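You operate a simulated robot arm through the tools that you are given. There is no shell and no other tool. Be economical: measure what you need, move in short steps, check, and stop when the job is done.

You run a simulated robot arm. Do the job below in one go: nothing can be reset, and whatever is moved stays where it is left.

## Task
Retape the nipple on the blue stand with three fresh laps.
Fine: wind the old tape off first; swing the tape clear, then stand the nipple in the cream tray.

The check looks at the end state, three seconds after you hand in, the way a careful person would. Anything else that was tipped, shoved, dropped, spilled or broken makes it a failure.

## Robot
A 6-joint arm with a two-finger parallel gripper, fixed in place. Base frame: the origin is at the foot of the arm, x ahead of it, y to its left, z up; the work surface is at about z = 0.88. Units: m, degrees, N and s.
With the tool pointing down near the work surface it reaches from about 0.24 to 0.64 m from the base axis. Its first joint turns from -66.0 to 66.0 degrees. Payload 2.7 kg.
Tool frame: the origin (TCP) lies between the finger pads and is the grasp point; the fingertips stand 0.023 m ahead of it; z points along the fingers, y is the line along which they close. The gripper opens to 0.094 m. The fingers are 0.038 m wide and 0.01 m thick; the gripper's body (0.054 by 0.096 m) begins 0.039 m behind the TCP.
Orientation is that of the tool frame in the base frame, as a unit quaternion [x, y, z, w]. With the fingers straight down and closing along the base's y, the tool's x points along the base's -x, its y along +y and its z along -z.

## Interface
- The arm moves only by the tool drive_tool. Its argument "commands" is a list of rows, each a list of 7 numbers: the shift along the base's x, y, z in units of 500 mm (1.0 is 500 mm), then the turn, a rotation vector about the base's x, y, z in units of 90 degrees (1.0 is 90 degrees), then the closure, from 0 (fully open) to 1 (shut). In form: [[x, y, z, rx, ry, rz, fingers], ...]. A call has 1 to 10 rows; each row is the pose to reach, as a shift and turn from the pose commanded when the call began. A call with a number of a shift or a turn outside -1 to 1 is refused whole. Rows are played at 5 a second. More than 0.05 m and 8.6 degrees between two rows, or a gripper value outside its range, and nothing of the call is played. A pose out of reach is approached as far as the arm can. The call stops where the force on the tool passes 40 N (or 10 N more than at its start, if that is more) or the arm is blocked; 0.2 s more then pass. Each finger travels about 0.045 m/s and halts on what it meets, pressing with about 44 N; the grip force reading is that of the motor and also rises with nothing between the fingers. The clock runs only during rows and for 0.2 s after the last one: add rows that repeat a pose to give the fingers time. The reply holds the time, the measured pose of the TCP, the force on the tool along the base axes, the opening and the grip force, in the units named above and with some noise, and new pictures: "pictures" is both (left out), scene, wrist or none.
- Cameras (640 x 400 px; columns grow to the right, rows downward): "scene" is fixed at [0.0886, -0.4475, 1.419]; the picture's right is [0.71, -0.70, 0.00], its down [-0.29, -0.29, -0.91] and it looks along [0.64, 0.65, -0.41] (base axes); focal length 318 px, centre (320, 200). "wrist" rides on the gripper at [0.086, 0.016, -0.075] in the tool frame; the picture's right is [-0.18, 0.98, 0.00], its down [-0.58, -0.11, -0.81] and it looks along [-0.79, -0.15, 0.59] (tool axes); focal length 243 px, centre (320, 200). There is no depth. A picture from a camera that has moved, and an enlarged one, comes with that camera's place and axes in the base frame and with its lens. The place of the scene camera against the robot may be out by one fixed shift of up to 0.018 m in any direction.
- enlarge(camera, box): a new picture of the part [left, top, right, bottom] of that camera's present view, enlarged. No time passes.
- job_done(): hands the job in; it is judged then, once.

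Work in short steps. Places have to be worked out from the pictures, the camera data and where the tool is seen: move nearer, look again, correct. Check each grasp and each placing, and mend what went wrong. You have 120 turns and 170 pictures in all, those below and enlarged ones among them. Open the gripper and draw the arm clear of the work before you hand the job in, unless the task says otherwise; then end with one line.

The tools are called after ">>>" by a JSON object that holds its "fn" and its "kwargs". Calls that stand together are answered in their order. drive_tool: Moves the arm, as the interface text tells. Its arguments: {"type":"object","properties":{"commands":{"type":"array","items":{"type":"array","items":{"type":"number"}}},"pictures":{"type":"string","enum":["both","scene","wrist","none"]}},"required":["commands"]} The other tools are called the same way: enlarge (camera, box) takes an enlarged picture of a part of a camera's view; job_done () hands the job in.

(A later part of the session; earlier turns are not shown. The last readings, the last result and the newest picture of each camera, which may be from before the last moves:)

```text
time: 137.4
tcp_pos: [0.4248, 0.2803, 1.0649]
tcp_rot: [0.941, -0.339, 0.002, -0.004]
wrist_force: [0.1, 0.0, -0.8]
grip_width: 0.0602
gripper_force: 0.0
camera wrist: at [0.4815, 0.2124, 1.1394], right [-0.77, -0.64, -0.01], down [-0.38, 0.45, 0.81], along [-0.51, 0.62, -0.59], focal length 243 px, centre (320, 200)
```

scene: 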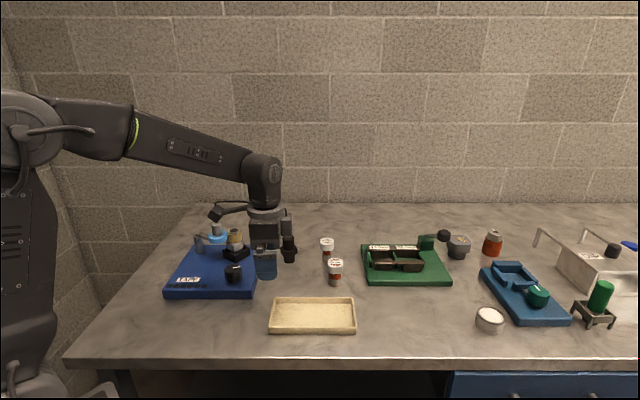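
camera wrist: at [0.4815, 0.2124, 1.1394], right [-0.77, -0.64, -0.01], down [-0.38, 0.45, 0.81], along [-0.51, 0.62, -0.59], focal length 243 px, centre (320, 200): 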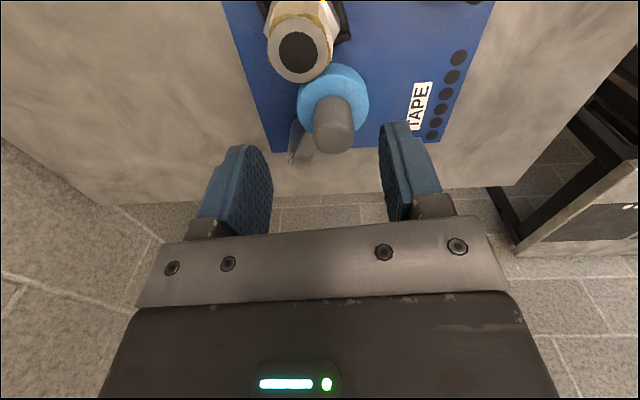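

The handle cap sits about 7 mm to the −x side of the TCP, with its top at about 1.025. I'll shift, descend and grip.

>>> {"fn": "drive_tool", "kwargs": {"commands": [[-0.0146, 0.0024, 0, 0, 0, 0, 0.36], [-0.0146, 0.0024, -0.045, 0, 0, 0, 0.36], [-0.0146, 0.0024, -0.088, 0, 0, 0, 0.36], [-0.0146, 0.0024, -0.088, 0, 0, 0, 0.6], [-0.0146, 0.0024, -0.088, 0, 0, 0, 0.8], [-0.0146, 0.0024, -0.088, 0, 0, 0, 0.8], [-0.0146, 0.0024, -0.088, 0, 0, 0, 0.8]], "pictures": "wrist"}}

```text
time: 139.0
tcp_pos: [0.4177, 0.2818, 1.0226]
tcp_rot: [0.941, -0.339, 0.001, -0.002]
wrist_force: [-13.4, -14.8, 3.4]
grip_width: 0.0275
gripper_force: 10.0
camera wrist: at [0.4744, 0.2126, 1.096], right [-0.77, -0.64, 0.0], down [-0.38, 0.45, 0.81], along [-0.51, 0.62, -0.59], focal length 243 px, centre (320, 200)
```

wrist: 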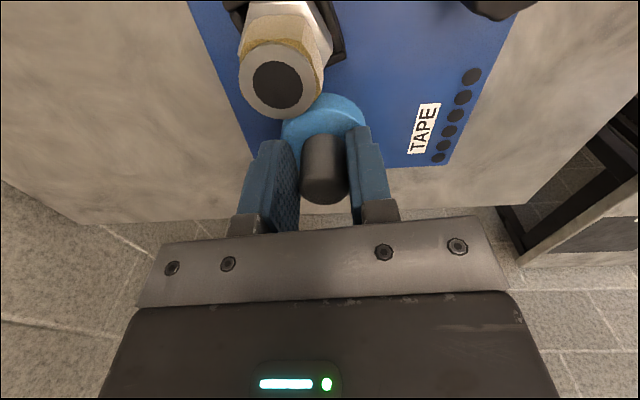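

The cap is gripped. I'll swing it away clockwise in small steps, watching the force.

>>> {"fn": "drive_tool", "kwargs": {"commands": [[-0.0018, -0.0016, 0, 0, 0, 0, 0.85], [-0.0132, -0.0054, 0, 0, 0, 0, 0.85], [-0.0248, -0.0082, 0, 0, 0, 0, 0.85], [-0.0366, -0.01, 0, 0, 0, 0, 0.85], [-0.0366, -0.01, 0, 0, 0, 0, 0.85]], "pictures": "wrist"}}

```text
time: 140.2
tcp_pos: [0.4003, 0.2778, 1.0223]
tcp_rot: [0.941, -0.339, 0.002, -0.004]
wrist_force: [4.7, 3.4, -7.5]
grip_width: 0.0257
gripper_force: 44.9
camera wrist: at [0.4552, 0.2098, 1.0959], right [-0.77, -0.64, -0.01], down [-0.38, 0.45, 0.81], along [-0.51, 0.62, -0.59], focal length 243 px, centre (320, 200)
```

wrist: 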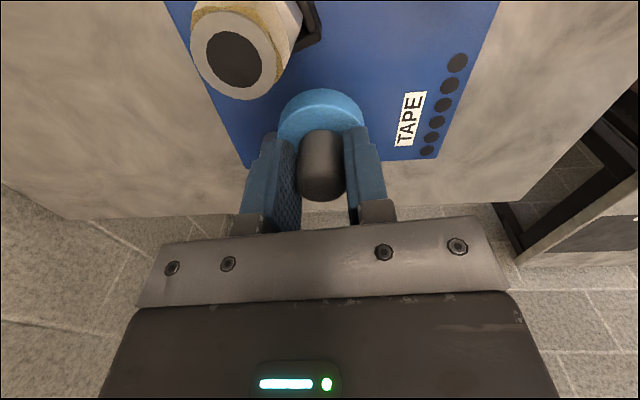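

>>> {"fn": "drive_tool", "kwargs": {"commands": [[-0.012, -0.001, 0, 0, 0, 0, 0.85], [-0.024, -0.0012, 0, 0, 0, 0, 0.85], [-0.036, -0.0004, 0, 0, 0, 0, 0.85], [-0.036, -0.0004, 0, 0, 0, 0, 0.85]], "pictures": "none"}}

>>> {"fn": "drive_tool", "kwargs": {"commands": [[0, 0, 0, 0, 0, 0, 0.4], [0, 0, 0, 0, 0, 0, 0.36], [0, 0, 0.06, 0, 0, 0, 0.36], [0, 0, 0.12, 0, 0, 0, 0], [0, -0.08, 0.12, 0, 0, 0, 0], [0, -0.15, 0.12, 0, 0, 0, 0]], "pictures": "wrist"}}

>>> {"fn": "enlarge", "kwargs": {"camera": "scene", "box": [160, 215, 270, 305]}}

```text
time: 141.2
tcp_pos: [0.3824, 0.2776, 1.0217]
tcp_rot: [0.941, -0.339, 0.003, -0.004]
wrist_force: [7.1, 4.7, -1.7]
grip_width: 0.0247
gripper_force: 44.5
```

```text
time: 142.6
tcp_pos: [0.3816, 0.2021, 1.0817]
tcp_rot: [0.941, -0.339, 0.002, -0.004]
wrist_force: [0.1, -0.1, 0.3]
grip_width: 0.094
gripper_force: 0.0
camera wrist: at [0.4367, 0.133, 1.1558], right [-0.77, -0.64, -0.01], down [-0.38, 0.45, 0.81], along [-0.51, 0.62, -0.59], focal length 243 px, centre (320, 200)
```

wrist: 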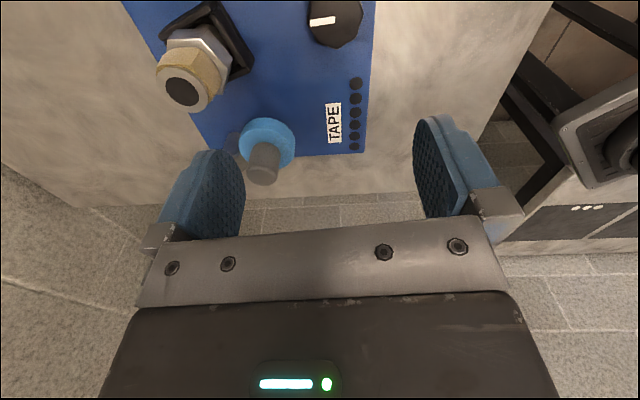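

```text
4.44 times, centred on (215, 260) of scene
camera zoom: at [0.0887, -0.4474, 1.419], right [0.71, -0.7, 0.0], down [-0.29, -0.29, -0.91], along [0.64, 0.65, -0.41], focal length 1411 px, centre (787, -67)
```

zoom: 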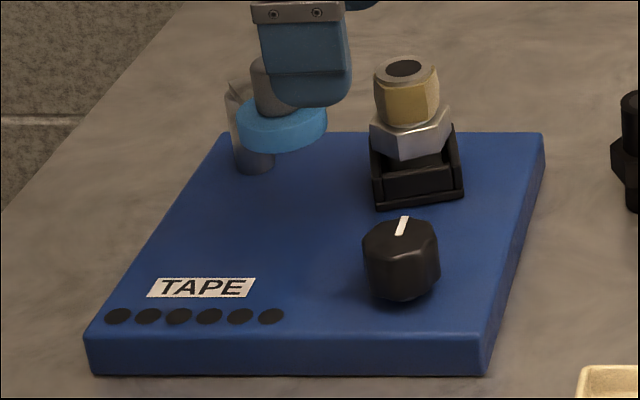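

The roll is clear. Now I'll go down on the knob, grip it and reset it clockwise by about 105°.

>>> {"fn": "drive_tool", "kwargs": {"commands": [[0.014, -0.05, 0, 0, 0, 0, 0], [0.014, -0.05, -0.09, 0, 0, 0, 0], [0.014, -0.05, -0.18, 0, 0, 0, 0], [0.014, -0.05, -0.25, 0, 0, 0, 0], [0.014, -0.05, -0.271, 0, 0, 0, 0], [0.014, -0.05, -0.271, 0, 0, 0, 0]], "pictures": "none"}}

>>> {"fn": "drive_tool", "kwargs": {"commands": [[0, 0, 0, 0, 0, 0, 0.4], [0, 0, 0, 0, 0, 0, 0.8], [0, 0, 0, 0, 0, 0, 0.8], [0, 0, 0, 0, 0, 0, 0.8], [0, 0, 0, 0, 0, 0, 0.8], [0, 0, 0, 0, 0, 0, 0.8]], "pictures": "wrist"}}

>>> {"fn": "drive_tool", "kwargs": {"commands": [[0, 0, 0, 0, 0, -0.09, 0.8], [0, 0, 0, 0, 0, -0.18, 0.8], [0, 0, 0, 0, 0, -0.27, 0.8], [0, 0, 0, 0, 0, -0.36, 0.8], [0, 0, 0, 0, 0, -0.45, 0.8], [0, 0, 0, 0, 0, -0.54, 0.8], [0, 0, 0, 0, 0, -0.63, 0.8], [0, 0, 0, 0, 0, -0.72, 0.8], [0, 0, 0, 0, 0, -0.81, 0.8], [0, 0, 0, 0, 0, -0.9, 0.8]], "pictures": "none"}}

>>> {"fn": "drive_tool", "kwargs": {"commands": [[0, 0, 0, 0, 0, -0.09, 0.8], [0, 0, 0, 0, 0, -0.18, 0.8], [0, 0, 0, 0, 0, -0.27, 0.8], [0, 0, 0, 0, 0, -0.36, 0.8], [0, 0, 0, 0, 0, -0.45, 0.8], [0, 0, 0, 0, 0, -0.45, 0.8]], "pictures": "wrist"}}

```text
time: 144.0
tcp_pos: [0.3893, 0.1781, 0.9467]
tcp_rot: [0.941, -0.339, 0.003, -0.003]
wrist_force: [-0.4, -0.1, 0.1]
grip_width: 0.0942
gripper_force: 0.0
```

```text
time: 145.4
tcp_pos: [0.3884, 0.1772, 0.947]
tcp_rot: [0.941, -0.339, 0.002, -0.003]
wrist_force: [-2.5, -4.3, 3.5]
grip_width: 0.0398
gripper_force: 45.1
camera wrist: at [0.4445, 0.1084, 1.0211], right [-0.77, -0.64, -0.01], down [-0.38, 0.45, 0.81], along [-0.51, 0.62, -0.59], focal length 243 px, centre (320, 200)
```

wrist: 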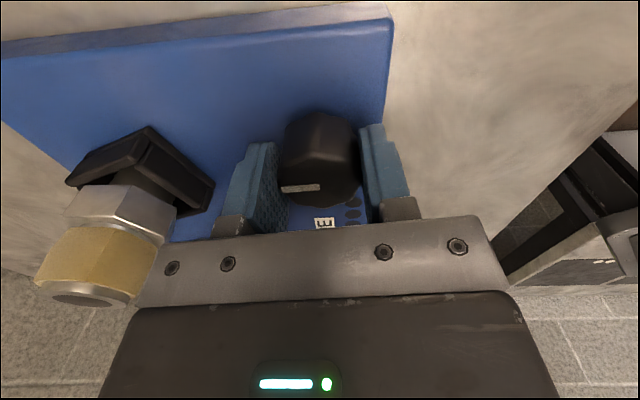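

```text
time: 147.6
tcp_pos: [0.3886, 0.1789, 0.9469]
tcp_rot: [-0.494, 0.869, -0.003, 0.002]
wrist_force: [9.5, 1.2, -0.5]
grip_width: 0.0395
gripper_force: 44.8
```

```text
time: 149.0
tcp_pos: [0.3903, 0.1766, 0.9468]
tcp_rot: [-0.162, 0.987, -0.004, 0.0]
wrist_force: [16.9, -5.7, -7.8]
grip_width: 0.0398
gripper_force: 44.6
camera wrist: at [0.3025, 0.1643, 1.0209], right [-0.14, 0.99, -0.01], down [0.58, 0.09, 0.81], along [0.8, 0.11, -0.59], focal length 243 px, centre (320, 200)
```

wrist: 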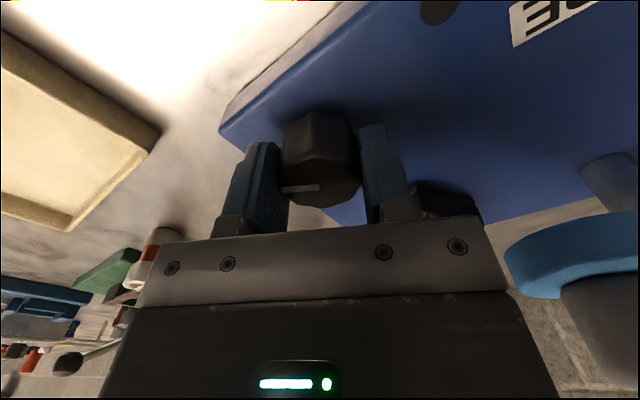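

The knob is reset by about 121°. Next I'll release, lift, and go back over the handle with a slightly turned wrist.

>>> {"fn": "drive_tool", "kwargs": {"commands": [[0, 0, 0, 0, 0, 0, 0.4], [0, 0, 0, 0, 0, 0, 0.1], [0, 0, 0, 0, 0, 0, 0.1], [0, 0, 0.08, 0, 0, 0, 0.1], [0, 0, 0.16, 0, 0, -0.06, 0.3], [0, 0, 0.24, 0, 0, -0.12, 0.36], [-0.005, 0.08, 0.258, 0, 0, -0.18, 0.36], [-0.01, 0.16, 0.258, 0, 0, -0.25, 0.36], [-0.014, 0.201, 0.258, 0, 0, -0.25, 0.36], [-0.014, 0.201, 0.238, 0, 0, -0.25, 0.36]], "pictures": "wrist"}}

```text
time: 151.2
tcp_pos: [0.3818, 0.2782, 1.0636]
tcp_rot: [0.032, 0.999, -0.005, -0.001]
wrist_force: [0.0, -0.1, 0.2]
grip_width: 0.0602
gripper_force: 0.0
camera wrist: at [0.2967, 0.2989, 1.1381], right [0.25, 0.97, -0.01], down [0.58, -0.14, 0.81], along [0.78, -0.2, -0.59], focal length 243 px, centre (320, 200)
```

wrist: 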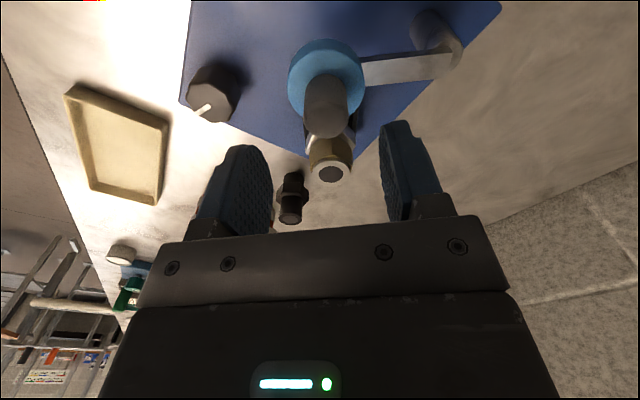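

The handle is at about (0.377, 0.283). I'll shift onto it, descend and grip.

>>> {"fn": "drive_tool", "kwargs": {"commands": [[-0.0096, 0.009, 0, 0, 0, 0, 0.36], [-0.0096, 0.009, -0.045, 0, 0, 0, 0.36], [-0.0096, 0.009, -0.083, 0, 0, 0, 0.36], [-0.0096, 0.009, -0.083, 0, 0, 0, 0.6], [-0.0096, 0.009, -0.083, 0, 0, 0, 0.85], [-0.0096, 0.009, -0.083, 0, 0, 0, 0.85], [-0.0096, 0.009, -0.083, 0, 0, 0, 0.85]], "pictures": "none"}}

>>> {"fn": "drive_tool", "kwargs": {"commands": [[0.008, -0.0012, 0, 0, 0, 0, 0.85], [0.016, -0.0022, 0, 0, 0, 0, 0.85], [0.024, -0.0026, 0, 0, 0, 0, 0.85], [0.032, -0.0026, 0, 0, 0, 0, 0.85], [0.04, -0.002, 0, 0, 0, 0, 0.85], [0.04, -0.002, 0, 0, 0, 0, 0.85]], "pictures": "wrist"}}

```text
time: 152.8
tcp_pos: [0.3772, 0.2823, 1.0246]
tcp_rot: [0.032, 0.999, -0.005, -0.001]
wrist_force: [-0.8, -16.5, 0.7]
grip_width: 0.0253
gripper_force: 45.1
```

```text
time: 154.2
tcp_pos: [0.3966, 0.2806, 1.0257]
tcp_rot: [0.032, 0.999, -0.004, -0.001]
wrist_force: [-4.7, -18.3, 9.1]
grip_width: 0.0253
gripper_force: 45.3
camera wrist: at [0.3119, 0.3022, 1.099], right [0.25, 0.97, -0.01], down [0.58, -0.14, 0.81], along [0.78, -0.2, -0.59], focal length 243 px, centre (320, 200)
```

wrist: 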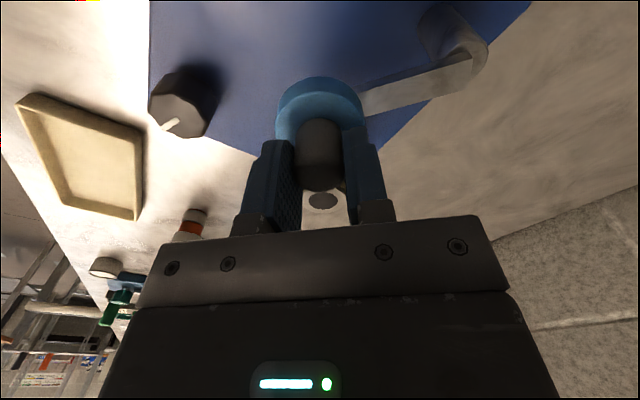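

>>> {"fn": "drive_tool", "kwargs": {"commands": [[0.008, -0.0012, 0, 0, 0, 0, 0.85], [0.016, 0, 0, 0, 0, 0, 0.85], [0.024, 0.0018, 0, 0, 0, 0, 0.85], [0.032, 0.0036, 0, 0, 0, 0, 0.85], [0.036, 0.0045, 0, 0, 0, 0, 0.85], [0.036, 0.0045, 0, 0, 0, 0, 0.85]], "pictures": "wrist"}}

>>> {"fn": "enlarge", "kwargs": {"camera": "scene", "box": [160, 215, 270, 305]}}

```text
time: 155.6
tcp_pos: [0.4147, 0.2831, 1.0244]
tcp_rot: [0.032, 0.999, -0.002, 0.0]
wrist_force: [1.6, -9.1, 12.3]
grip_width: 0.0255
gripper_force: 44.9
camera wrist: at [0.3298, 0.3047, 1.0988], right [0.25, 0.97, -0.01], down [0.57, -0.14, 0.81], along [0.78, -0.2, -0.59], focal length 243 px, centre (320, 200)
```

wrist: 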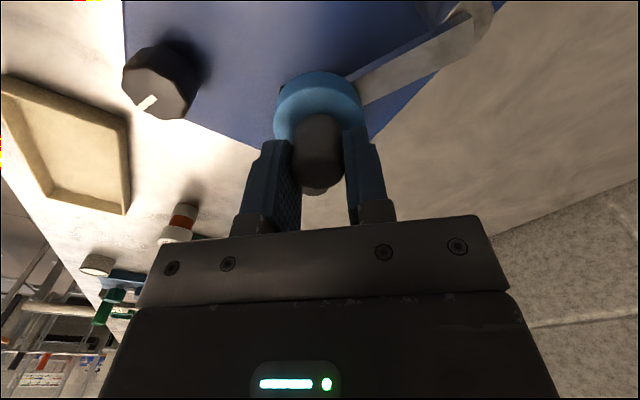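

```text
4.44 times, centred on (215, 260) of scene
camera zoom: at [0.0885, -0.4479, 1.4189], right [0.71, -0.7, 0.0], down [-0.29, -0.29, -0.91], along [0.64, 0.65, -0.41], focal length 1411 px, centre (787, -67)
```

zoom: 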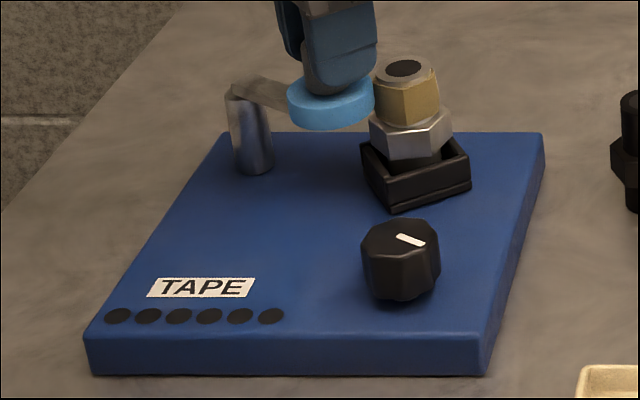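

Almost in contact; I'll push on until the stop is felt.

>>> {"fn": "drive_tool", "kwargs": {"commands": [[0.003, 0.001, 0, 0, 0, 0, 0.85], [0.006, 0.002, 0, 0, 0, 0, 0.85], [0.009, 0.003, 0, 0, 0, 0, 0.85], [0.012, 0.004, 0, 0, 0, 0, 0.85], [0.012, 0.004, 0, 0, 0, 0, 0.85]], "pictures": "none"}}

>>> {"fn": "enlarge", "kwargs": {"camera": "scene", "box": [190, 215, 270, 265]}}

```text
time: 156.7
tcp_pos: [0.4178, 0.2845, 1.0246]
tcp_rot: [0.033, 0.999, -0.007, -0.008]
wrist_force: [-10.1, -7.0, 6.3]
grip_width: 0.0258
gripper_force: 45.1
stopped in row 5: the force on the tool passed its limit (the readings are from after the stop); the commanded pose is now the measured one
```

```text
8.00 times, centred on (230, 240) of scene
camera zoom: at [0.0883, -0.4477, 1.419], right [0.71, -0.7, 0.0], down [-0.29, -0.29, -0.91], along [0.64, 0.65, -0.41], focal length 2540 px, centre (1040, -120)
```

zoom: 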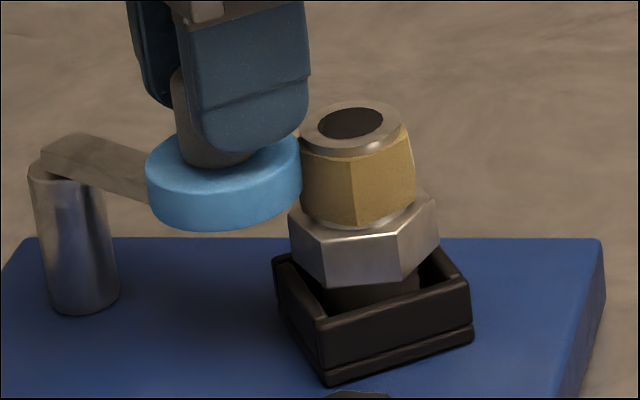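

It's engaged. I'll release, lift and go back down on the knob.

>>> {"fn": "drive_tool", "kwargs": {"commands": [[-0.002, 0, 0, 0, 0, 0, 0.85], [-0.002, 0, 0, 0, 0, 0, 0.4], [-0.002, 0, 0, 0, 0, 0, 0.36], [-0.002, 0, 0.06, 0, 0, 0, 0.36], [-0.01, 0, 0.13, 0, 0, 0, 0.2], [-0.03, -0.08, 0.13, 0, 0, 0, 0], [-0.058, -0.15, 0.13, 0, 0, 0, 0], [-0.058, -0.215, 0.11, 0, 0, 0, 0], [-0.058, -0.215, 0.02, 0, 0, 0, 0], [-0.058, -0.215, -0.07, 0, 0, 0, 0]], "pictures": "wrist"}}

>>> {"fn": "drive_tool", "kwargs": {"commands": [[0, 0, -0.05, 0, 0, 0, 0], [0, 0, -0.087, 0, 0, 0, 0], [0, 0, -0.087, 0, 0, 0, 0.4], [0, 0, -0.087, 0, 0, 0, 0.8], [0, 0, -0.087, 0, 0, 0, 0.8], [0, 0, -0.087, 0, 0, 0, 0.8], [0, 0, -0.087, 0, 0, 0, 0.8], [0, 0, -0.087, 0, 0, 0, 0.8]], "pictures": "wrist"}}

```text
time: 158.9
tcp_pos: [0.3906, 0.1774, 0.9882]
tcp_rot: [0.032, 0.999, -0.007, -0.006]
wrist_force: [0.1, -0.3, -1.1]
grip_width: 0.0941
gripper_force: 0.0
camera wrist: at [0.3055, 0.1982, 1.0626], right [0.25, 0.97, -0.02], down [0.58, -0.14, 0.8], along [0.77, -0.21, -0.6], focal length 243 px, centre (320, 200)
```

wrist: 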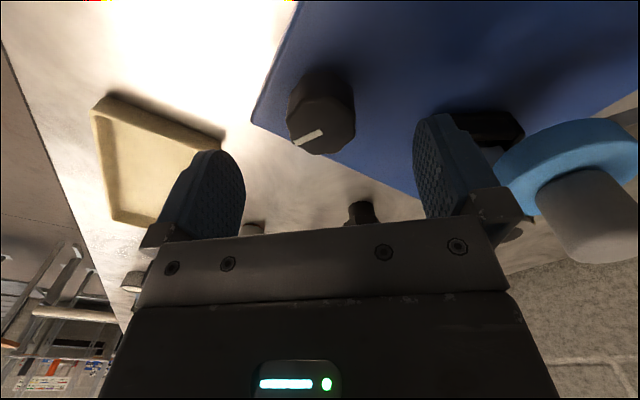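

```text
time: 160.7
tcp_pos: [0.3892, 0.1767, 0.9468]
tcp_rot: [0.032, 0.999, -0.007, -0.006]
wrist_force: [-0.9, -6.7, -2.8]
grip_width: 0.0391
gripper_force: 44.9
camera wrist: at [0.3056, 0.1987, 1.0214], right [0.25, 0.97, -0.02], down [0.58, -0.14, 0.8], along [0.77, -0.21, -0.6], focal length 243 px, centre (320, 200)
```

wrist: 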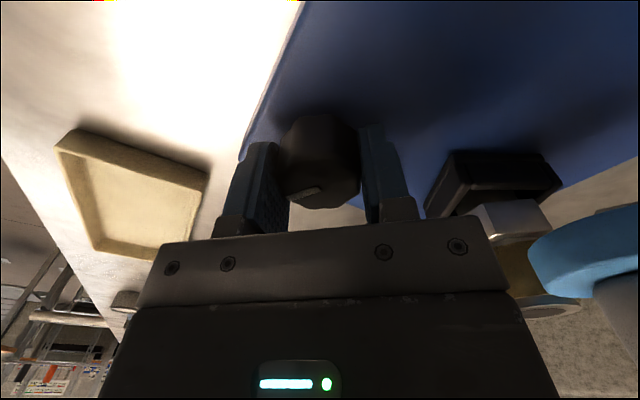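

The knob is gripped. I'll turn counter-clockwise 81° and check the nipple.

>>> {"fn": "drive_tool", "kwargs": {"commands": [[0, 0, 0, 0, 0, 0.09, 0.8], [0, 0, 0, 0, 0, 0.18, 0.8], [0, 0, 0, 0, 0, 0.27, 0.8], [0, 0, 0, 0, 0, 0.36, 0.8], [0, 0, 0, 0, 0, 0.45, 0.8], [0, 0, 0, 0, 0, 0.54, 0.8], [0, 0, 0, 0, 0, 0.63, 0.8], [0, 0, 0, 0, 0, 0.72, 0.8], [0, 0, 0, 0, 0, 0.81, 0.8], [0, 0, 0, 0, 0, 0.9, 0.8]], "pictures": "wrist"}}

>>> {"fn": "drive_tool", "kwargs": {"commands": [[0, 0, 0, 0, 0, 0.08, 0.8], [0, 0, 0, 0, 0, 0.16, 0.8], [0, 0, 0, 0, 0, 0.24, 0.8], [0, 0, 0, 0, 0, 0.32, 0.8], [0, 0, 0, 0, 0, 0.4, 0.8], [0, 0, 0, 0, 0, 0.4, 0.8]], "pictures": "both"}}

```text
time: 162.9
tcp_pos: [0.3888, 0.1785, 0.9473]
tcp_rot: [-0.626, 0.78, -0.01, 0.0]
wrist_force: [-9.2, 2.2, 25.4]
grip_width: 0.039
gripper_force: 44.8
camera wrist: at [0.3538, 0.097, 1.021], right [-0.92, 0.39, -0.02], down [0.22, 0.56, 0.8], along [0.32, 0.73, -0.6], focal length 243 px, centre (320, 200)
```

wrist: 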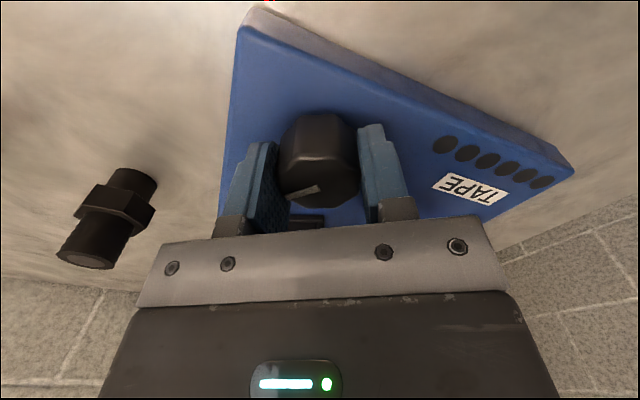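

```text
time: 164.3
tcp_pos: [0.3877, 0.1776, 0.9454]
tcp_rot: [0.837, -0.548, 0.008, -0.002]
wrist_force: [-15.3, 13.1, 27.2]
grip_width: 0.0387
gripper_force: 45.0
camera wrist: at [0.407, 0.0911, 1.0203], right [-0.97, -0.22, -0.02], down [-0.15, 0.58, 0.8], along [-0.17, 0.78, -0.6], focal length 243 px, centre (320, 200)
```

scene: 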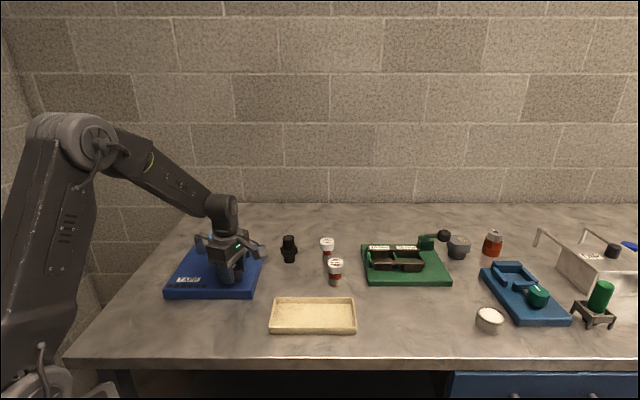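
wrist: 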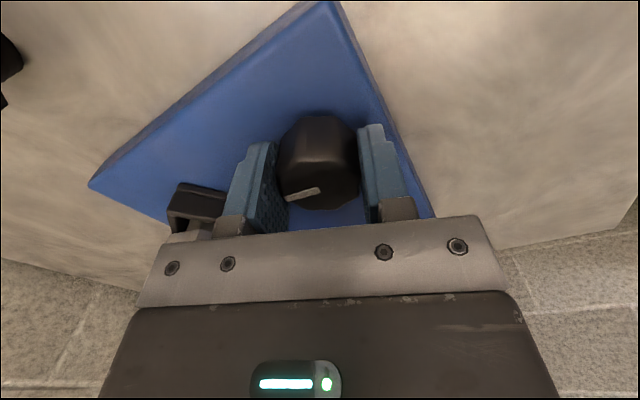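

That's about 2.6 laps of unwinding. I'll release and back off to inspect.

>>> {"fn": "drive_tool", "kwargs": {"commands": [[0, 0, 0, 0, 0, 0, 0.4], [0, 0, 0, 0, 0, 0, 0], [0, 0, 0, 0, 0, 0, 0], [0, 0, 0.08, 0, 0, 0, 0], [0, 0, 0.16, 0, 0, 0, 0], [0, -0.06, 0.22, 0, 0, 0, 0], [0, -0.14, 0.24, 0, 0, 0, 0], [0, -0.23, 0.24, 0, 0, 0, 0], [0, -0.32, 0.24, 0, 0, 0, 0]], "pictures": "none"}}

>>> {"fn": "enlarge", "kwargs": {"camera": "scene", "box": [160, 215, 270, 305]}}

>>> {"fn": "enlarge", "kwargs": {"camera": "scene", "box": [222, 224, 248, 250]}}

```text
time: 166.3
tcp_pos: [0.3903, 0.0178, 1.0658]
tcp_rot: [0.836, -0.549, 0.009, -0.002]
wrist_force: [0.8, -1.0, 0.4]
grip_width: 0.0941
gripper_force: 0.0
```

```text
4.44 times, centred on (215, 260) of scene
camera zoom: at [0.0887, -0.4475, 1.419], right [0.71, -0.7, 0.0], down [-0.29, -0.29, -0.91], along [0.64, 0.65, -0.41], focal length 1411 px, centre (787, -67)
```

zoom: 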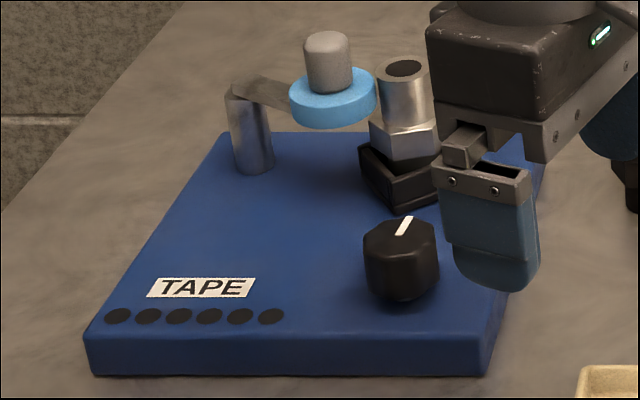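

```text
15.38 times, centred on (235, 237) of scene
camera zoom: at [0.0887, -0.4475, 1.419], right [0.71, -0.7, 0.0], down [-0.29, -0.29, -0.91], along [0.64, 0.65, -0.41], focal length 4885 px, centre (1628, -369)
```

zoom: 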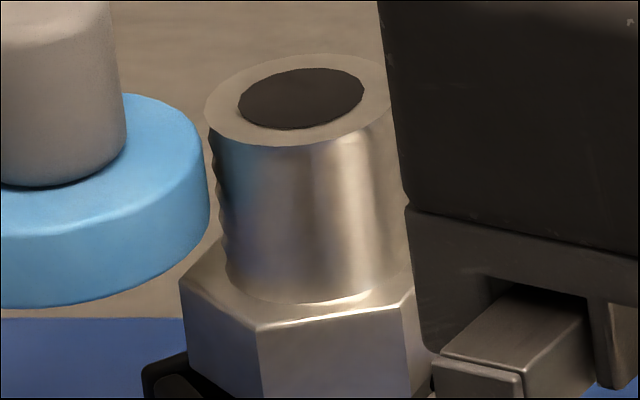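

The old tape is completely off. Now I'll regrip the knob and wind clockwise for three fresh laps.

>>> {"fn": "drive_tool", "kwargs": {"commands": [[0, 0.08, 0, 0, 0, 0, 0], [0, 0.16, 0, 0, 0, 0, 0], [0, 0.24, 0, 0, 0, 0, 0], [0, 0.32, -0.03, 0, 0, 0, 0], [0, 0.32, -0.11, 0, 0, 0, 0], [0, 0.32, -0.18, 0, 0, 0, 0], [0, 0.32, -0.24, 0, 0, 0, 0], [0, 0.32, -0.24, 0, 0, 0, 0]], "pictures": "none"}}

>>> {"fn": "drive_tool", "kwargs": {"commands": [[0, 0, 0, 0, 0, 0, 0.4], [0, 0, 0, 0, 0, 0, 0.8], [0, 0, 0, 0, 0, 0, 0.8], [0, 0, 0, 0, 0, 0, 0.8], [0, 0, 0, 0, 0, 0, 0.8], [0, 0, 0, 0, 0, 0, 0.8]], "pictures": "wrist"}}

>>> {"fn": "drive_tool", "kwargs": {"commands": [[0, 0, 0, 0, 0, -0.09, 0.8], [0, 0, 0, 0, 0, -0.18, 0.8], [0, 0, 0, 0, 0, -0.27, 0.8], [0, 0, 0, 0, 0, -0.36, 0.8], [0, 0, 0, 0, 0, -0.45, 0.8], [0, 0, 0, 0, 0, -0.54, 0.8], [0, 0, 0, 0, 0, -0.63, 0.8], [0, 0, 0, 0, 0, -0.72, 0.8], [0, 0, 0, 0, 0, -0.81, 0.8], [0, 0, 0, 0, 0, -0.9, 0.8]], "pictures": "both"}}

```text
time: 168.1
tcp_pos: [0.3892, 0.1769, 0.9453]
tcp_rot: [0.836, -0.549, 0.009, -0.002]
wrist_force: [0.1, -0.4, 0.1]
grip_width: 0.0938
gripper_force: 0.1
```

```text
time: 169.5
tcp_pos: [0.3884, 0.1762, 0.9454]
tcp_rot: [0.835, -0.55, 0.008, -0.001]
wrist_force: [-1.1, 0.6, 3.3]
grip_width: 0.0385
gripper_force: 44.8
camera wrist: at [0.4074, 0.09, 1.0206], right [-0.98, -0.22, -0.01], down [-0.14, 0.58, 0.8], along [-0.17, 0.78, -0.6], focal length 243 px, centre (320, 200)
```

wrist: 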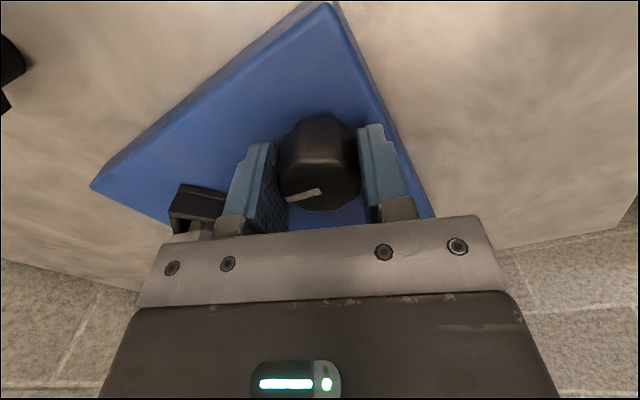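

```text
time: 171.7
tcp_pos: [0.3882, 0.1764, 0.9458]
tcp_rot: [-0.276, 0.961, -0.009, -0.003]
wrist_force: [-6.9, -9.9, 7.4]
grip_width: 0.039
gripper_force: 45.6
camera wrist: at [0.3073, 0.1449, 1.0206], right [-0.37, 0.93, -0.02], down [0.55, 0.23, 0.8], along [0.75, 0.29, -0.6], focal length 243 px, centre (320, 200)
```

scene: 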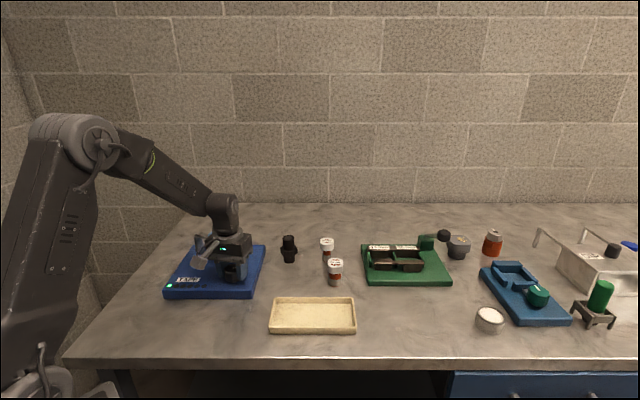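
wrist: 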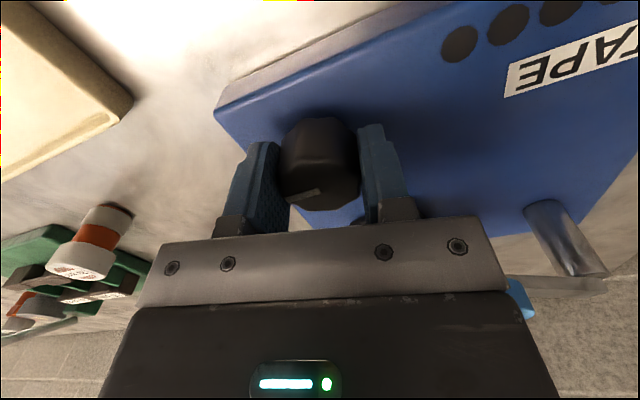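

One lamp is lit after 81°. I'll wind another 45° to about 2.8 laps.

>>> {"fn": "drive_tool", "kwargs": {"commands": [[0, 0, 0, 0, 0, -0.09, 0.8], [0, 0, 0, 0, 0, -0.18, 0.8], [0, 0, 0, 0, 0, -0.27, 0.8], [0, 0, 0, 0, 0, -0.36, 0.8], [0, 0, 0, 0, 0, -0.45, 0.8], [0, 0, 0, 0, 0, -0.5, 0.8], [0, 0, 0, 0, 0, -0.5, 0.8]], "pictures": "wrist"}}

>>> {"fn": "enlarge", "kwargs": {"camera": "scene", "box": [160, 215, 270, 305]}}

```text
time: 173.3
tcp_pos: [0.3885, 0.1767, 0.9462]
tcp_rot: [0.111, 0.994, -0.006, -0.007]
wrist_force: [-14.5, -12.4, 7.8]
grip_width: 0.0387
gripper_force: 44.9
camera wrist: at [0.3093, 0.2119, 1.0205], right [0.4, 0.92, -0.02], down [0.56, -0.23, 0.8], along [0.73, -0.33, -0.6], focal length 243 px, centre (320, 200)
```

wrist: 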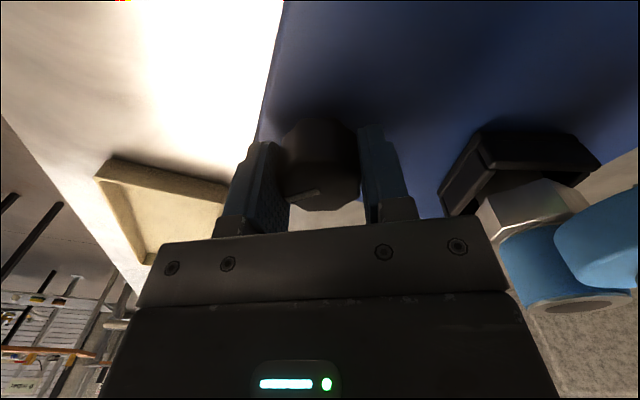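

```text
4.44 times, centred on (215, 260) of scene
camera zoom: at [0.0881, -0.4479, 1.4189], right [0.71, -0.7, 0.0], down [-0.29, -0.29, -0.91], along [0.64, 0.65, -0.41], focal length 1411 px, centre (787, -67)
```

zoom: 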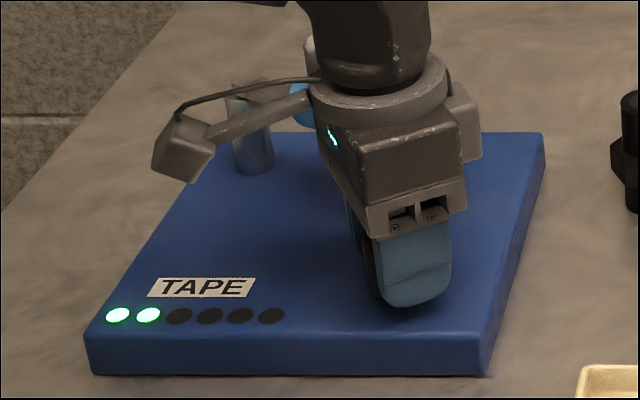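

Two lamps are lit. I'll step on in small increments to the third.

>>> {"fn": "drive_tool", "kwargs": {"commands": [[0, 0, 0, 0, 0, -0.05, 0.8], [0, 0, 0, 0, 0, -0.1, 0.8], [0, 0, 0, 0, 0, -0.1, 0.8]], "pictures": "none"}}

>>> {"fn": "enlarge", "kwargs": {"camera": "scene", "box": [160, 215, 270, 305]}}

```text
time: 174.1
tcp_pos: [0.3884, 0.1769, 0.9457]
tcp_rot: [0.189, 0.982, -0.006, -0.008]
wrist_force: [-22.6, -15.4, 14.6]
grip_width: 0.0389
gripper_force: 45.4
```

```text
4.44 times, centred on (215, 260) of scene
camera zoom: at [0.0878, -0.448, 1.4189], right [0.71, -0.7, 0.0], down [-0.29, -0.29, -0.91], along [0.64, 0.65, -0.41], focal length 1411 px, centre (787, -67)
```

zoom: 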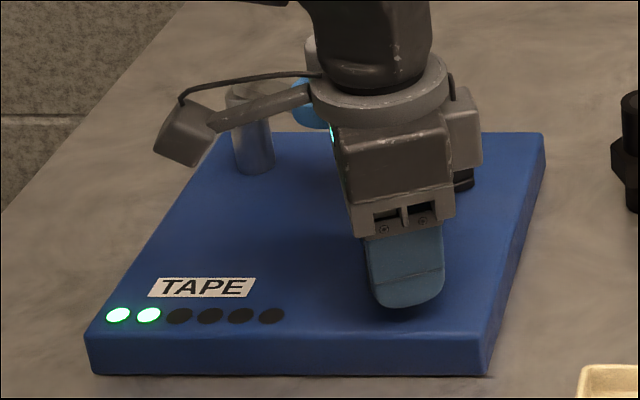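

>>> {"fn": "drive_tool", "kwargs": {"commands": [[0, 0, 0, 0, 0, -0.05, 0.8], [0, 0, 0, 0, 0, -0.05, 0.8]], "pictures": "none"}}

>>> {"fn": "enlarge", "kwargs": {"camera": "scene", "box": [160, 215, 270, 305]}}

```text
time: 174.7
tcp_pos: [0.3883, 0.1771, 0.9457]
tcp_rot: [0.227, 0.974, -0.005, -0.009]
wrist_force: [-17.8, -12.4, 16.2]
grip_width: 0.0387
gripper_force: 45.0
```

```text
4.44 times, centred on (215, 260) of scene
camera zoom: at [0.088, -0.4479, 1.4189], right [0.71, -0.7, 0.0], down [-0.29, -0.29, -0.91], along [0.64, 0.65, -0.41], focal length 1411 px, centre (787, -67)
```

zoom: 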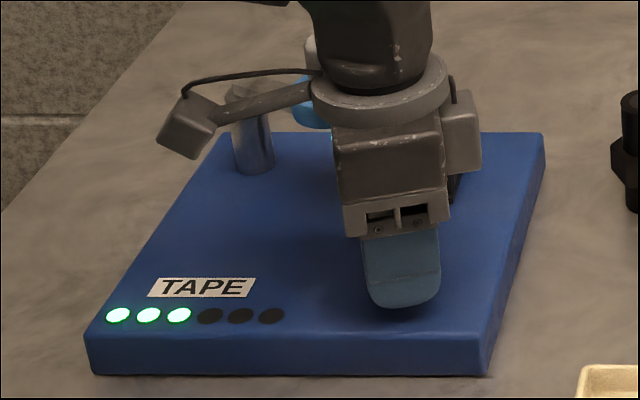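

Three lamps are lit. I'll add a touch of margin, release and lift, correcting a small tool tilt on the way, then check the wrap.

>>> {"fn": "drive_tool", "kwargs": {"commands": [[0, 0, 0, 0, 0, -0.025, 0.8], [0, 0, 0, 0, 0, -0.025, 0.8], [0, 0, 0, 0, 0, -0.025, 0.4], [0, 0, 0, 0, 0, -0.025, 0], [0, 0, 0, 0, 0, -0.025, 0], [0, 0, 0.08, 0, 0, -0.025, 0], [0, 0, 0.16, 0.002, -0.006, -0.025, 0.2], [0, 0, 0.24, 0.0038, -0.0127, -0.025, 0.36]], "pictures": "none"}}

>>> {"fn": "drive_tool", "kwargs": {"commands": [[0.02, 0.08, 0.03, 0, 0, 0, 0.36], [0.04, 0.16, 0.03, 0, 0, 0, 0.36], [0.058, 0.213, 0.03, 0, 0, 0, 0.36], [0.058, 0.213, 0.0, 0, 0, 0, 0.36], [0.058, 0.213, 0.0, 0, 0, 0, 0.36]], "pictures": "wrist"}}

>>> {"fn": "enlarge", "kwargs": {"camera": "scene", "box": [160, 215, 270, 305]}}

```text
time: 176.5
tcp_pos: [0.3886, 0.1758, 1.0666]
tcp_rot: [0.245, 0.969, 0.0, 0.002]
wrist_force: [-0.1, 0.4, -0.8]
grip_width: 0.0599
gripper_force: 0.0
```

```text
time: 177.7
tcp_pos: [0.4202, 0.2835, 1.0647]
tcp_rot: [0.246, 0.969, -0.001, 0.002]
wrist_force: [-0.7, 0.5, 0.0]
grip_width: 0.0605
gripper_force: 0.0
camera wrist: at [0.3513, 0.3376, 1.1384], right [0.63, 0.78, 0.0], down [0.46, -0.37, 0.81], along [0.63, -0.51, -0.59], focal length 243 px, centre (320, 200)
```

wrist: 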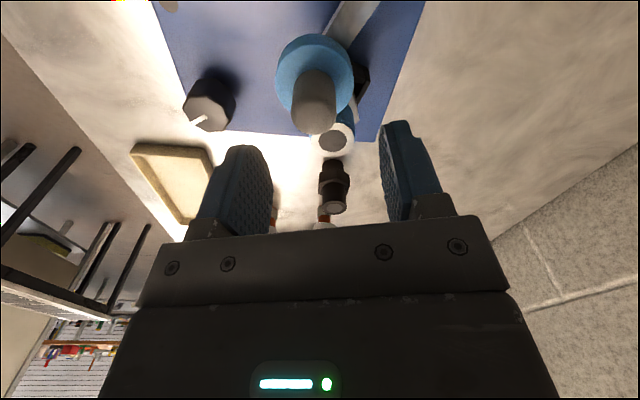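

```text
4.44 times, centred on (215, 260) of scene
camera zoom: at [0.0886, -0.4475, 1.419], right [0.71, -0.7, 0.0], down [-0.29, -0.29, -0.91], along [0.64, 0.65, -0.41], focal length 1411 px, centre (787, -67)
```

zoom: 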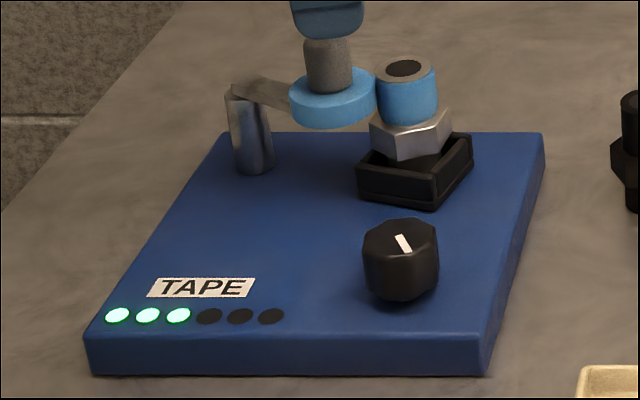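

The nipple now carries blue tape and three lamps are lit. I'll grip the roll's handle.

>>> {"fn": "drive_tool", "kwargs": {"commands": [[-0.017, 0.004, 0, 0, 0, 0, 0.36], [-0.017, 0.004, -0.045, 0, 0, 0, 0.36], [-0.017, 0.004, -0.084, 0, 0, 0, 0.36], [-0.017, 0.004, -0.084, 0, 0, 0, 0.6], [-0.017, 0.004, -0.084, 0, 0, 0, 0.85], [-0.017, 0.004, -0.084, 0, 0, 0, 0.85], [-0.017, 0.004, -0.084, 0, 0, 0, 0.85]], "pictures": "wrist"}}

```text
time: 179.3
tcp_pos: [0.4111, 0.2844, 1.0241]
tcp_rot: [0.245, 0.97, -0.001, 0.0]
wrist_force: [-4.4, -6.8, -1.6]
grip_width: 0.0253
gripper_force: 44.8
camera wrist: at [0.3425, 0.34, 1.0974], right [0.63, 0.78, 0.0], down [0.46, -0.37, 0.81], along [0.63, -0.51, -0.59], focal length 243 px, centre (320, 200)
```

wrist: 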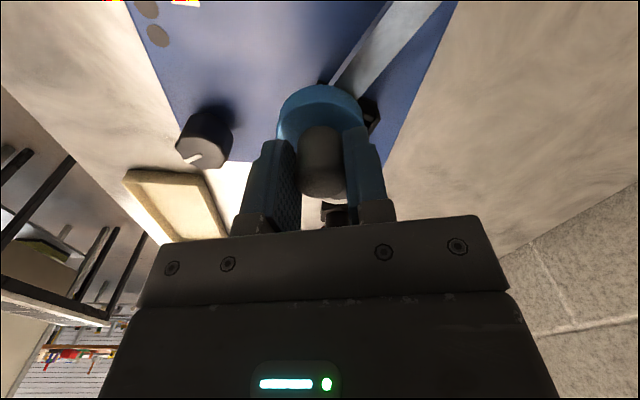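

Gripped. I'll swing it back clear along the arc.

>>> {"fn": "drive_tool", "kwargs": {"commands": [[-0.012, -0.0036, 0, 0, 0, 0, 0.85], [-0.02, -0.0046, 0, 0, 0, 0, 0.85], [-0.028, -0.0056, 0, 0, 0, 0, 0.85], [-0.036, -0.006, 0, 0, 0, 0, 0.85], [-0.044, -0.006, 0, 0, 0, 0, 0.85], [-0.052, -0.0055, 0, 0, 0, 0, 0.85], [-0.052, -0.0055, 0, 0, 0, 0, 0.85]], "pictures": "none"}}

```text
time: 180.9
tcp_pos: [0.3856, 0.2821, 1.0237]
tcp_rot: [0.245, 0.969, 0.001, 0.003]
wrist_force: [8.5, -4.7, 2.9]
grip_width: 0.0249
gripper_force: 45.2
```

>>> {"fn": "drive_tool", "kwargs": {"commands": [[-0.008, 0.0002, 0, 0, 0, 0, 0.85], [-0.016, 0.0008, 0, 0, 0, 0, 0.85], [-0.024, 0.0022, 0, 0, 0, 0, 0.85], [-0.032, 0.0042, 0, 0, 0, 0, 0.85], [-0.04, 0.0068, 0, 0, 0, 0, 0.85], [-0.048, 0.0102, 0, 0, 0, 0, 0.85], [-0.048, 0.0102, 0, 0, 0, 0, 0.85]], "pictures": "none"}}

>>> {"fn": "enlarge", "kwargs": {"camera": "scene", "box": [160, 215, 270, 305]}}

```text
time: 182.5
tcp_pos: [0.3608, 0.2873, 1.0233]
tcp_rot: [0.245, 0.97, -0.001, 0.001]
wrist_force: [0.8, -2.1, 2.6]
grip_width: 0.0253
gripper_force: 44.2
```

```text
4.44 times, centred on (215, 260) of scene
camera zoom: at [0.0886, -0.4476, 1.419], right [0.71, -0.7, 0.0], down [-0.29, -0.29, -0.91], along [0.64, 0.65, -0.41], focal length 1411 px, centre (787, -67)
```

zoom: 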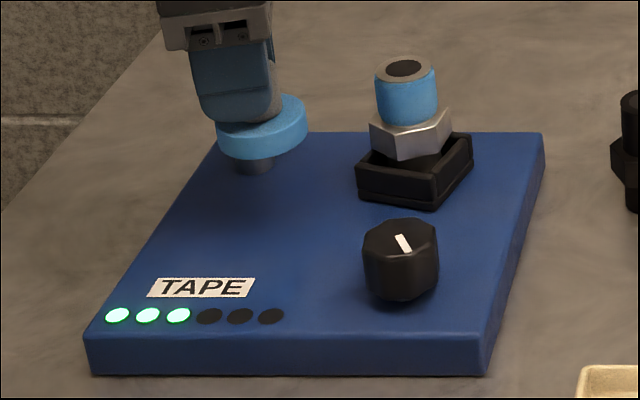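

It's nearly back to its original spot, so I'll swing a bit further, then release and lift.

>>> {"fn": "drive_tool", "kwargs": {"commands": [[-0.006, 0.0027, 0, 0, 0, 0, 0.85], [-0.012, 0.0056, 0, 0, 0, 0, 0.85], [-0.018, 0.009, 0, 0, 0, 0, 0.85], [-0.018, 0.009, 0, 0, 0, 0, 0.85], [-0.018, 0.009, 0, 0, 0, 0, 0.4], [-0.018, 0.009, 0, 0, 0, 0, 0.36], [-0.018, 0.009, 0.06, 0, 0, 0, 0.36], [-0.018, 0.009, 0.14, 0, 0, 0, 0], [-0.05, -0.02, 0.18, 0, 0, 0, 0]], "pictures": "wrist"}}

>>> {"fn": "enlarge", "kwargs": {"camera": "scene", "box": [160, 215, 270, 305]}}

```text
time: 184.5
tcp_pos: [0.3358, 0.2806, 1.1139]
tcp_rot: [0.245, 0.969, -0.001, 0.002]
wrist_force: [-0.3, 0.4, -0.9]
grip_width: 0.094
gripper_force: 0.0
camera wrist: at [0.2667, 0.3346, 1.1876], right [0.63, 0.78, 0.0], down [0.46, -0.37, 0.81], along [0.63, -0.51, -0.59], focal length 243 px, centre (320, 200)
```

wrist: 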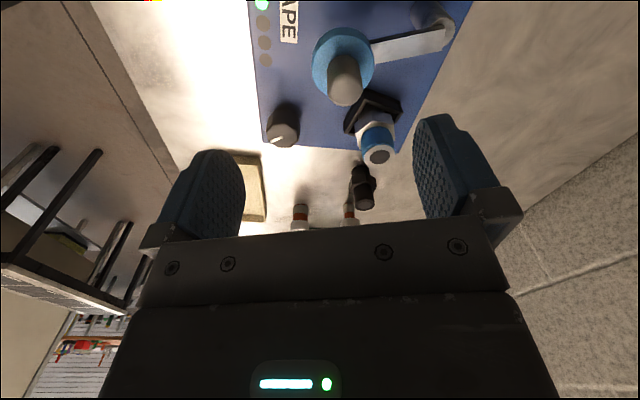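

```text
4.44 times, centred on (215, 260) of scene
camera zoom: at [0.0886, -0.4475, 1.419], right [0.71, -0.7, 0.0], down [-0.29, -0.29, -0.91], along [0.64, 0.65, -0.41], focal length 1411 px, centre (787, -67)
```

zoom: 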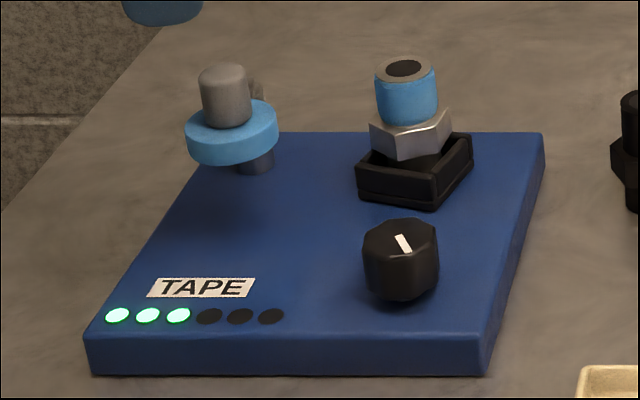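

The roll is back clear at its original place. Now I'll look closely at the nipple to find its position and hex orientation for the pick.

>>> {"fn": "enlarge", "kwargs": {"camera": "wrist", "box": [330, 70, 430, 180]}}

>>> {"fn": "enlarge", "kwargs": {"camera": "scene", "box": [218, 224, 254, 269]}}

```text
3.64 times, centred on (380, 125) of wrist
camera zoom: at [0.2667, 0.3346, 1.1876], right [0.63, 0.78, 0.0], down [0.46, -0.37, 0.81], along [0.63, -0.51, -0.59], focal length 882 px, centre (102, 473)
```

zoom: 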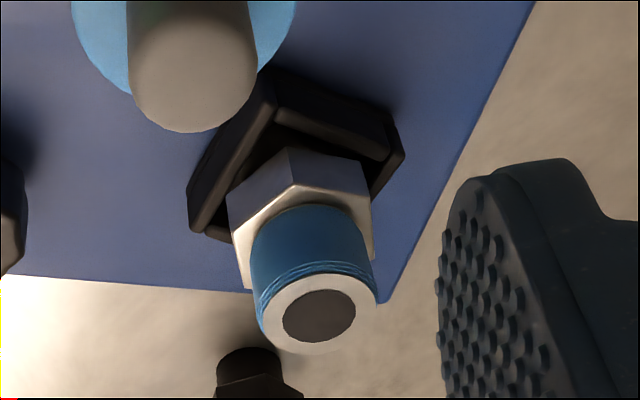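

```text
8.89 times, centred on (236, 246) of scene
camera zoom: at [0.0886, -0.4475, 1.419], right [0.71, -0.7, 0.0], down [-0.29, -0.29, -0.91], along [0.64, 0.65, -0.41], focal length 2823 px, centre (1067, -213)
```

zoom: 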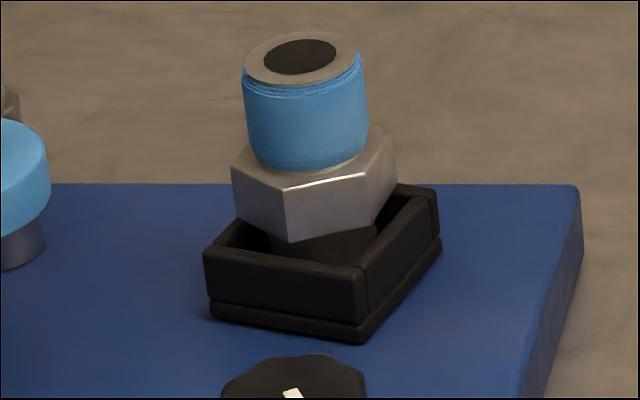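

The hex flats allow a grip with the closing axis near azimuth 122°, which keeps the wrist camera clear of the roll's handle. I judge the nipple to be at about (0.455, 0.2685) and will move above it.

>>> {"fn": "drive_tool", "kwargs": {"commands": [[0.03, -0.003, 0, 0, 0, 0.083, 0], [0.06, -0.006, 0, 0, 0, 0.166, 0], [0.09, -0.009, 0, 0, 0, 0.25, 0], [0.12, -0.012, 0, 0, 0, 0.333, 0], [0.15, -0.015, 0, 0, 0, 0.416, 0], [0.18, -0.018, 0, 0, 0, 0.5, 0], [0.21, -0.021, 0, 0, 0, 0.583, 0], [0.238, -0.024, -0.02, 0, 0, 0.667, 0], [0.238, -0.024, -0.1, 0, 0, 0.667, 0], [0.238, -0.024, -0.1, 0, 0, 0.667, 0]], "pictures": "wrist"}}

```text
time: 186.7
tcp_pos: [0.4544, 0.2655, 1.0648]
tcp_rot: [-0.272, 0.962, 0.0, 0.001]
wrist_force: [0.0, -0.1, -0.2]
grip_width: 0.0939
gripper_force: 0.0
camera wrist: at [0.3722, 0.2332, 1.1374], right [-0.36, 0.93, 0.0], down [0.55, 0.21, 0.81], along [0.75, 0.29, -0.59], focal length 243 px, centre (320, 200)
```

wrist: 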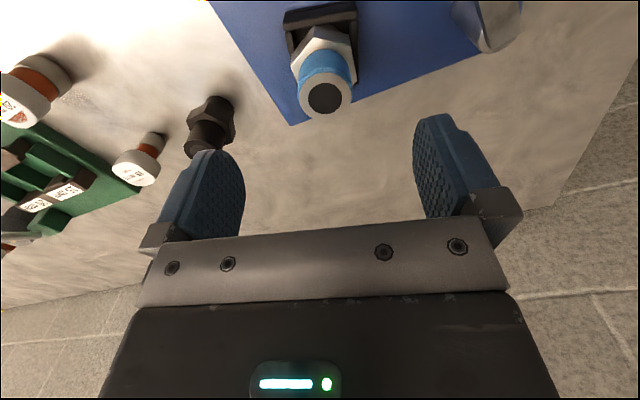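

It's centred to within about 3 mm. I'll correct and descend to put the fingertips around the hex, stopping if any force shows.

>>> {"fn": "drive_tool", "kwargs": {"commands": [[-0.0024, 0.0062, -0.06, 0, 0, 0, 0], [-0.0024, 0.0062, -0.12, 0, 0, 0, 0], [-0.0024, 0.0062, -0.17, 0, 0, 0, 0], [-0.0024, 0.0062, -0.2, 0, 0, 0, 0], [-0.0024, 0.0062, -0.2, 0, 0, 0, 0]], "pictures": "wrist"}}

>>> {"fn": "enlarge", "kwargs": {"camera": "scene", "box": [200, 210, 280, 280]}}

```text
time: 187.9
tcp_pos: [0.4532, 0.2679, 0.9622]
tcp_rot: [-0.272, 0.962, 0.001, 0.001]
wrist_force: [-0.2, 0.0, -0.3]
grip_width: 0.094
gripper_force: 0.1
camera wrist: at [0.3707, 0.2361, 1.0364], right [-0.36, 0.93, 0.0], down [0.55, 0.21, 0.81], along [0.75, 0.29, -0.59], focal length 243 px, centre (320, 200)
```

wrist: 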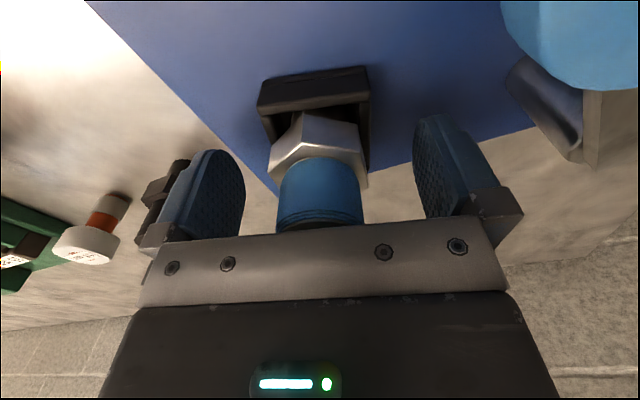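

```text
5.71 times, centred on (240, 245) of scene
camera zoom: at [0.0886, -0.4475, 1.419], right [0.71, -0.7, 0.0], down [-0.29, -0.29, -0.91], along [0.64, 0.65, -0.41], focal length 1815 px, centre (777, -57)
```

zoom: 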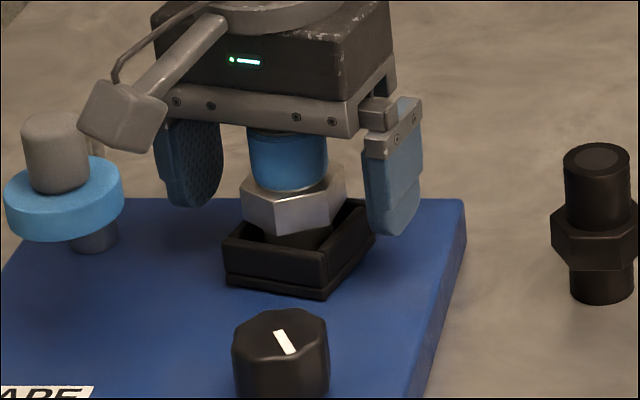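

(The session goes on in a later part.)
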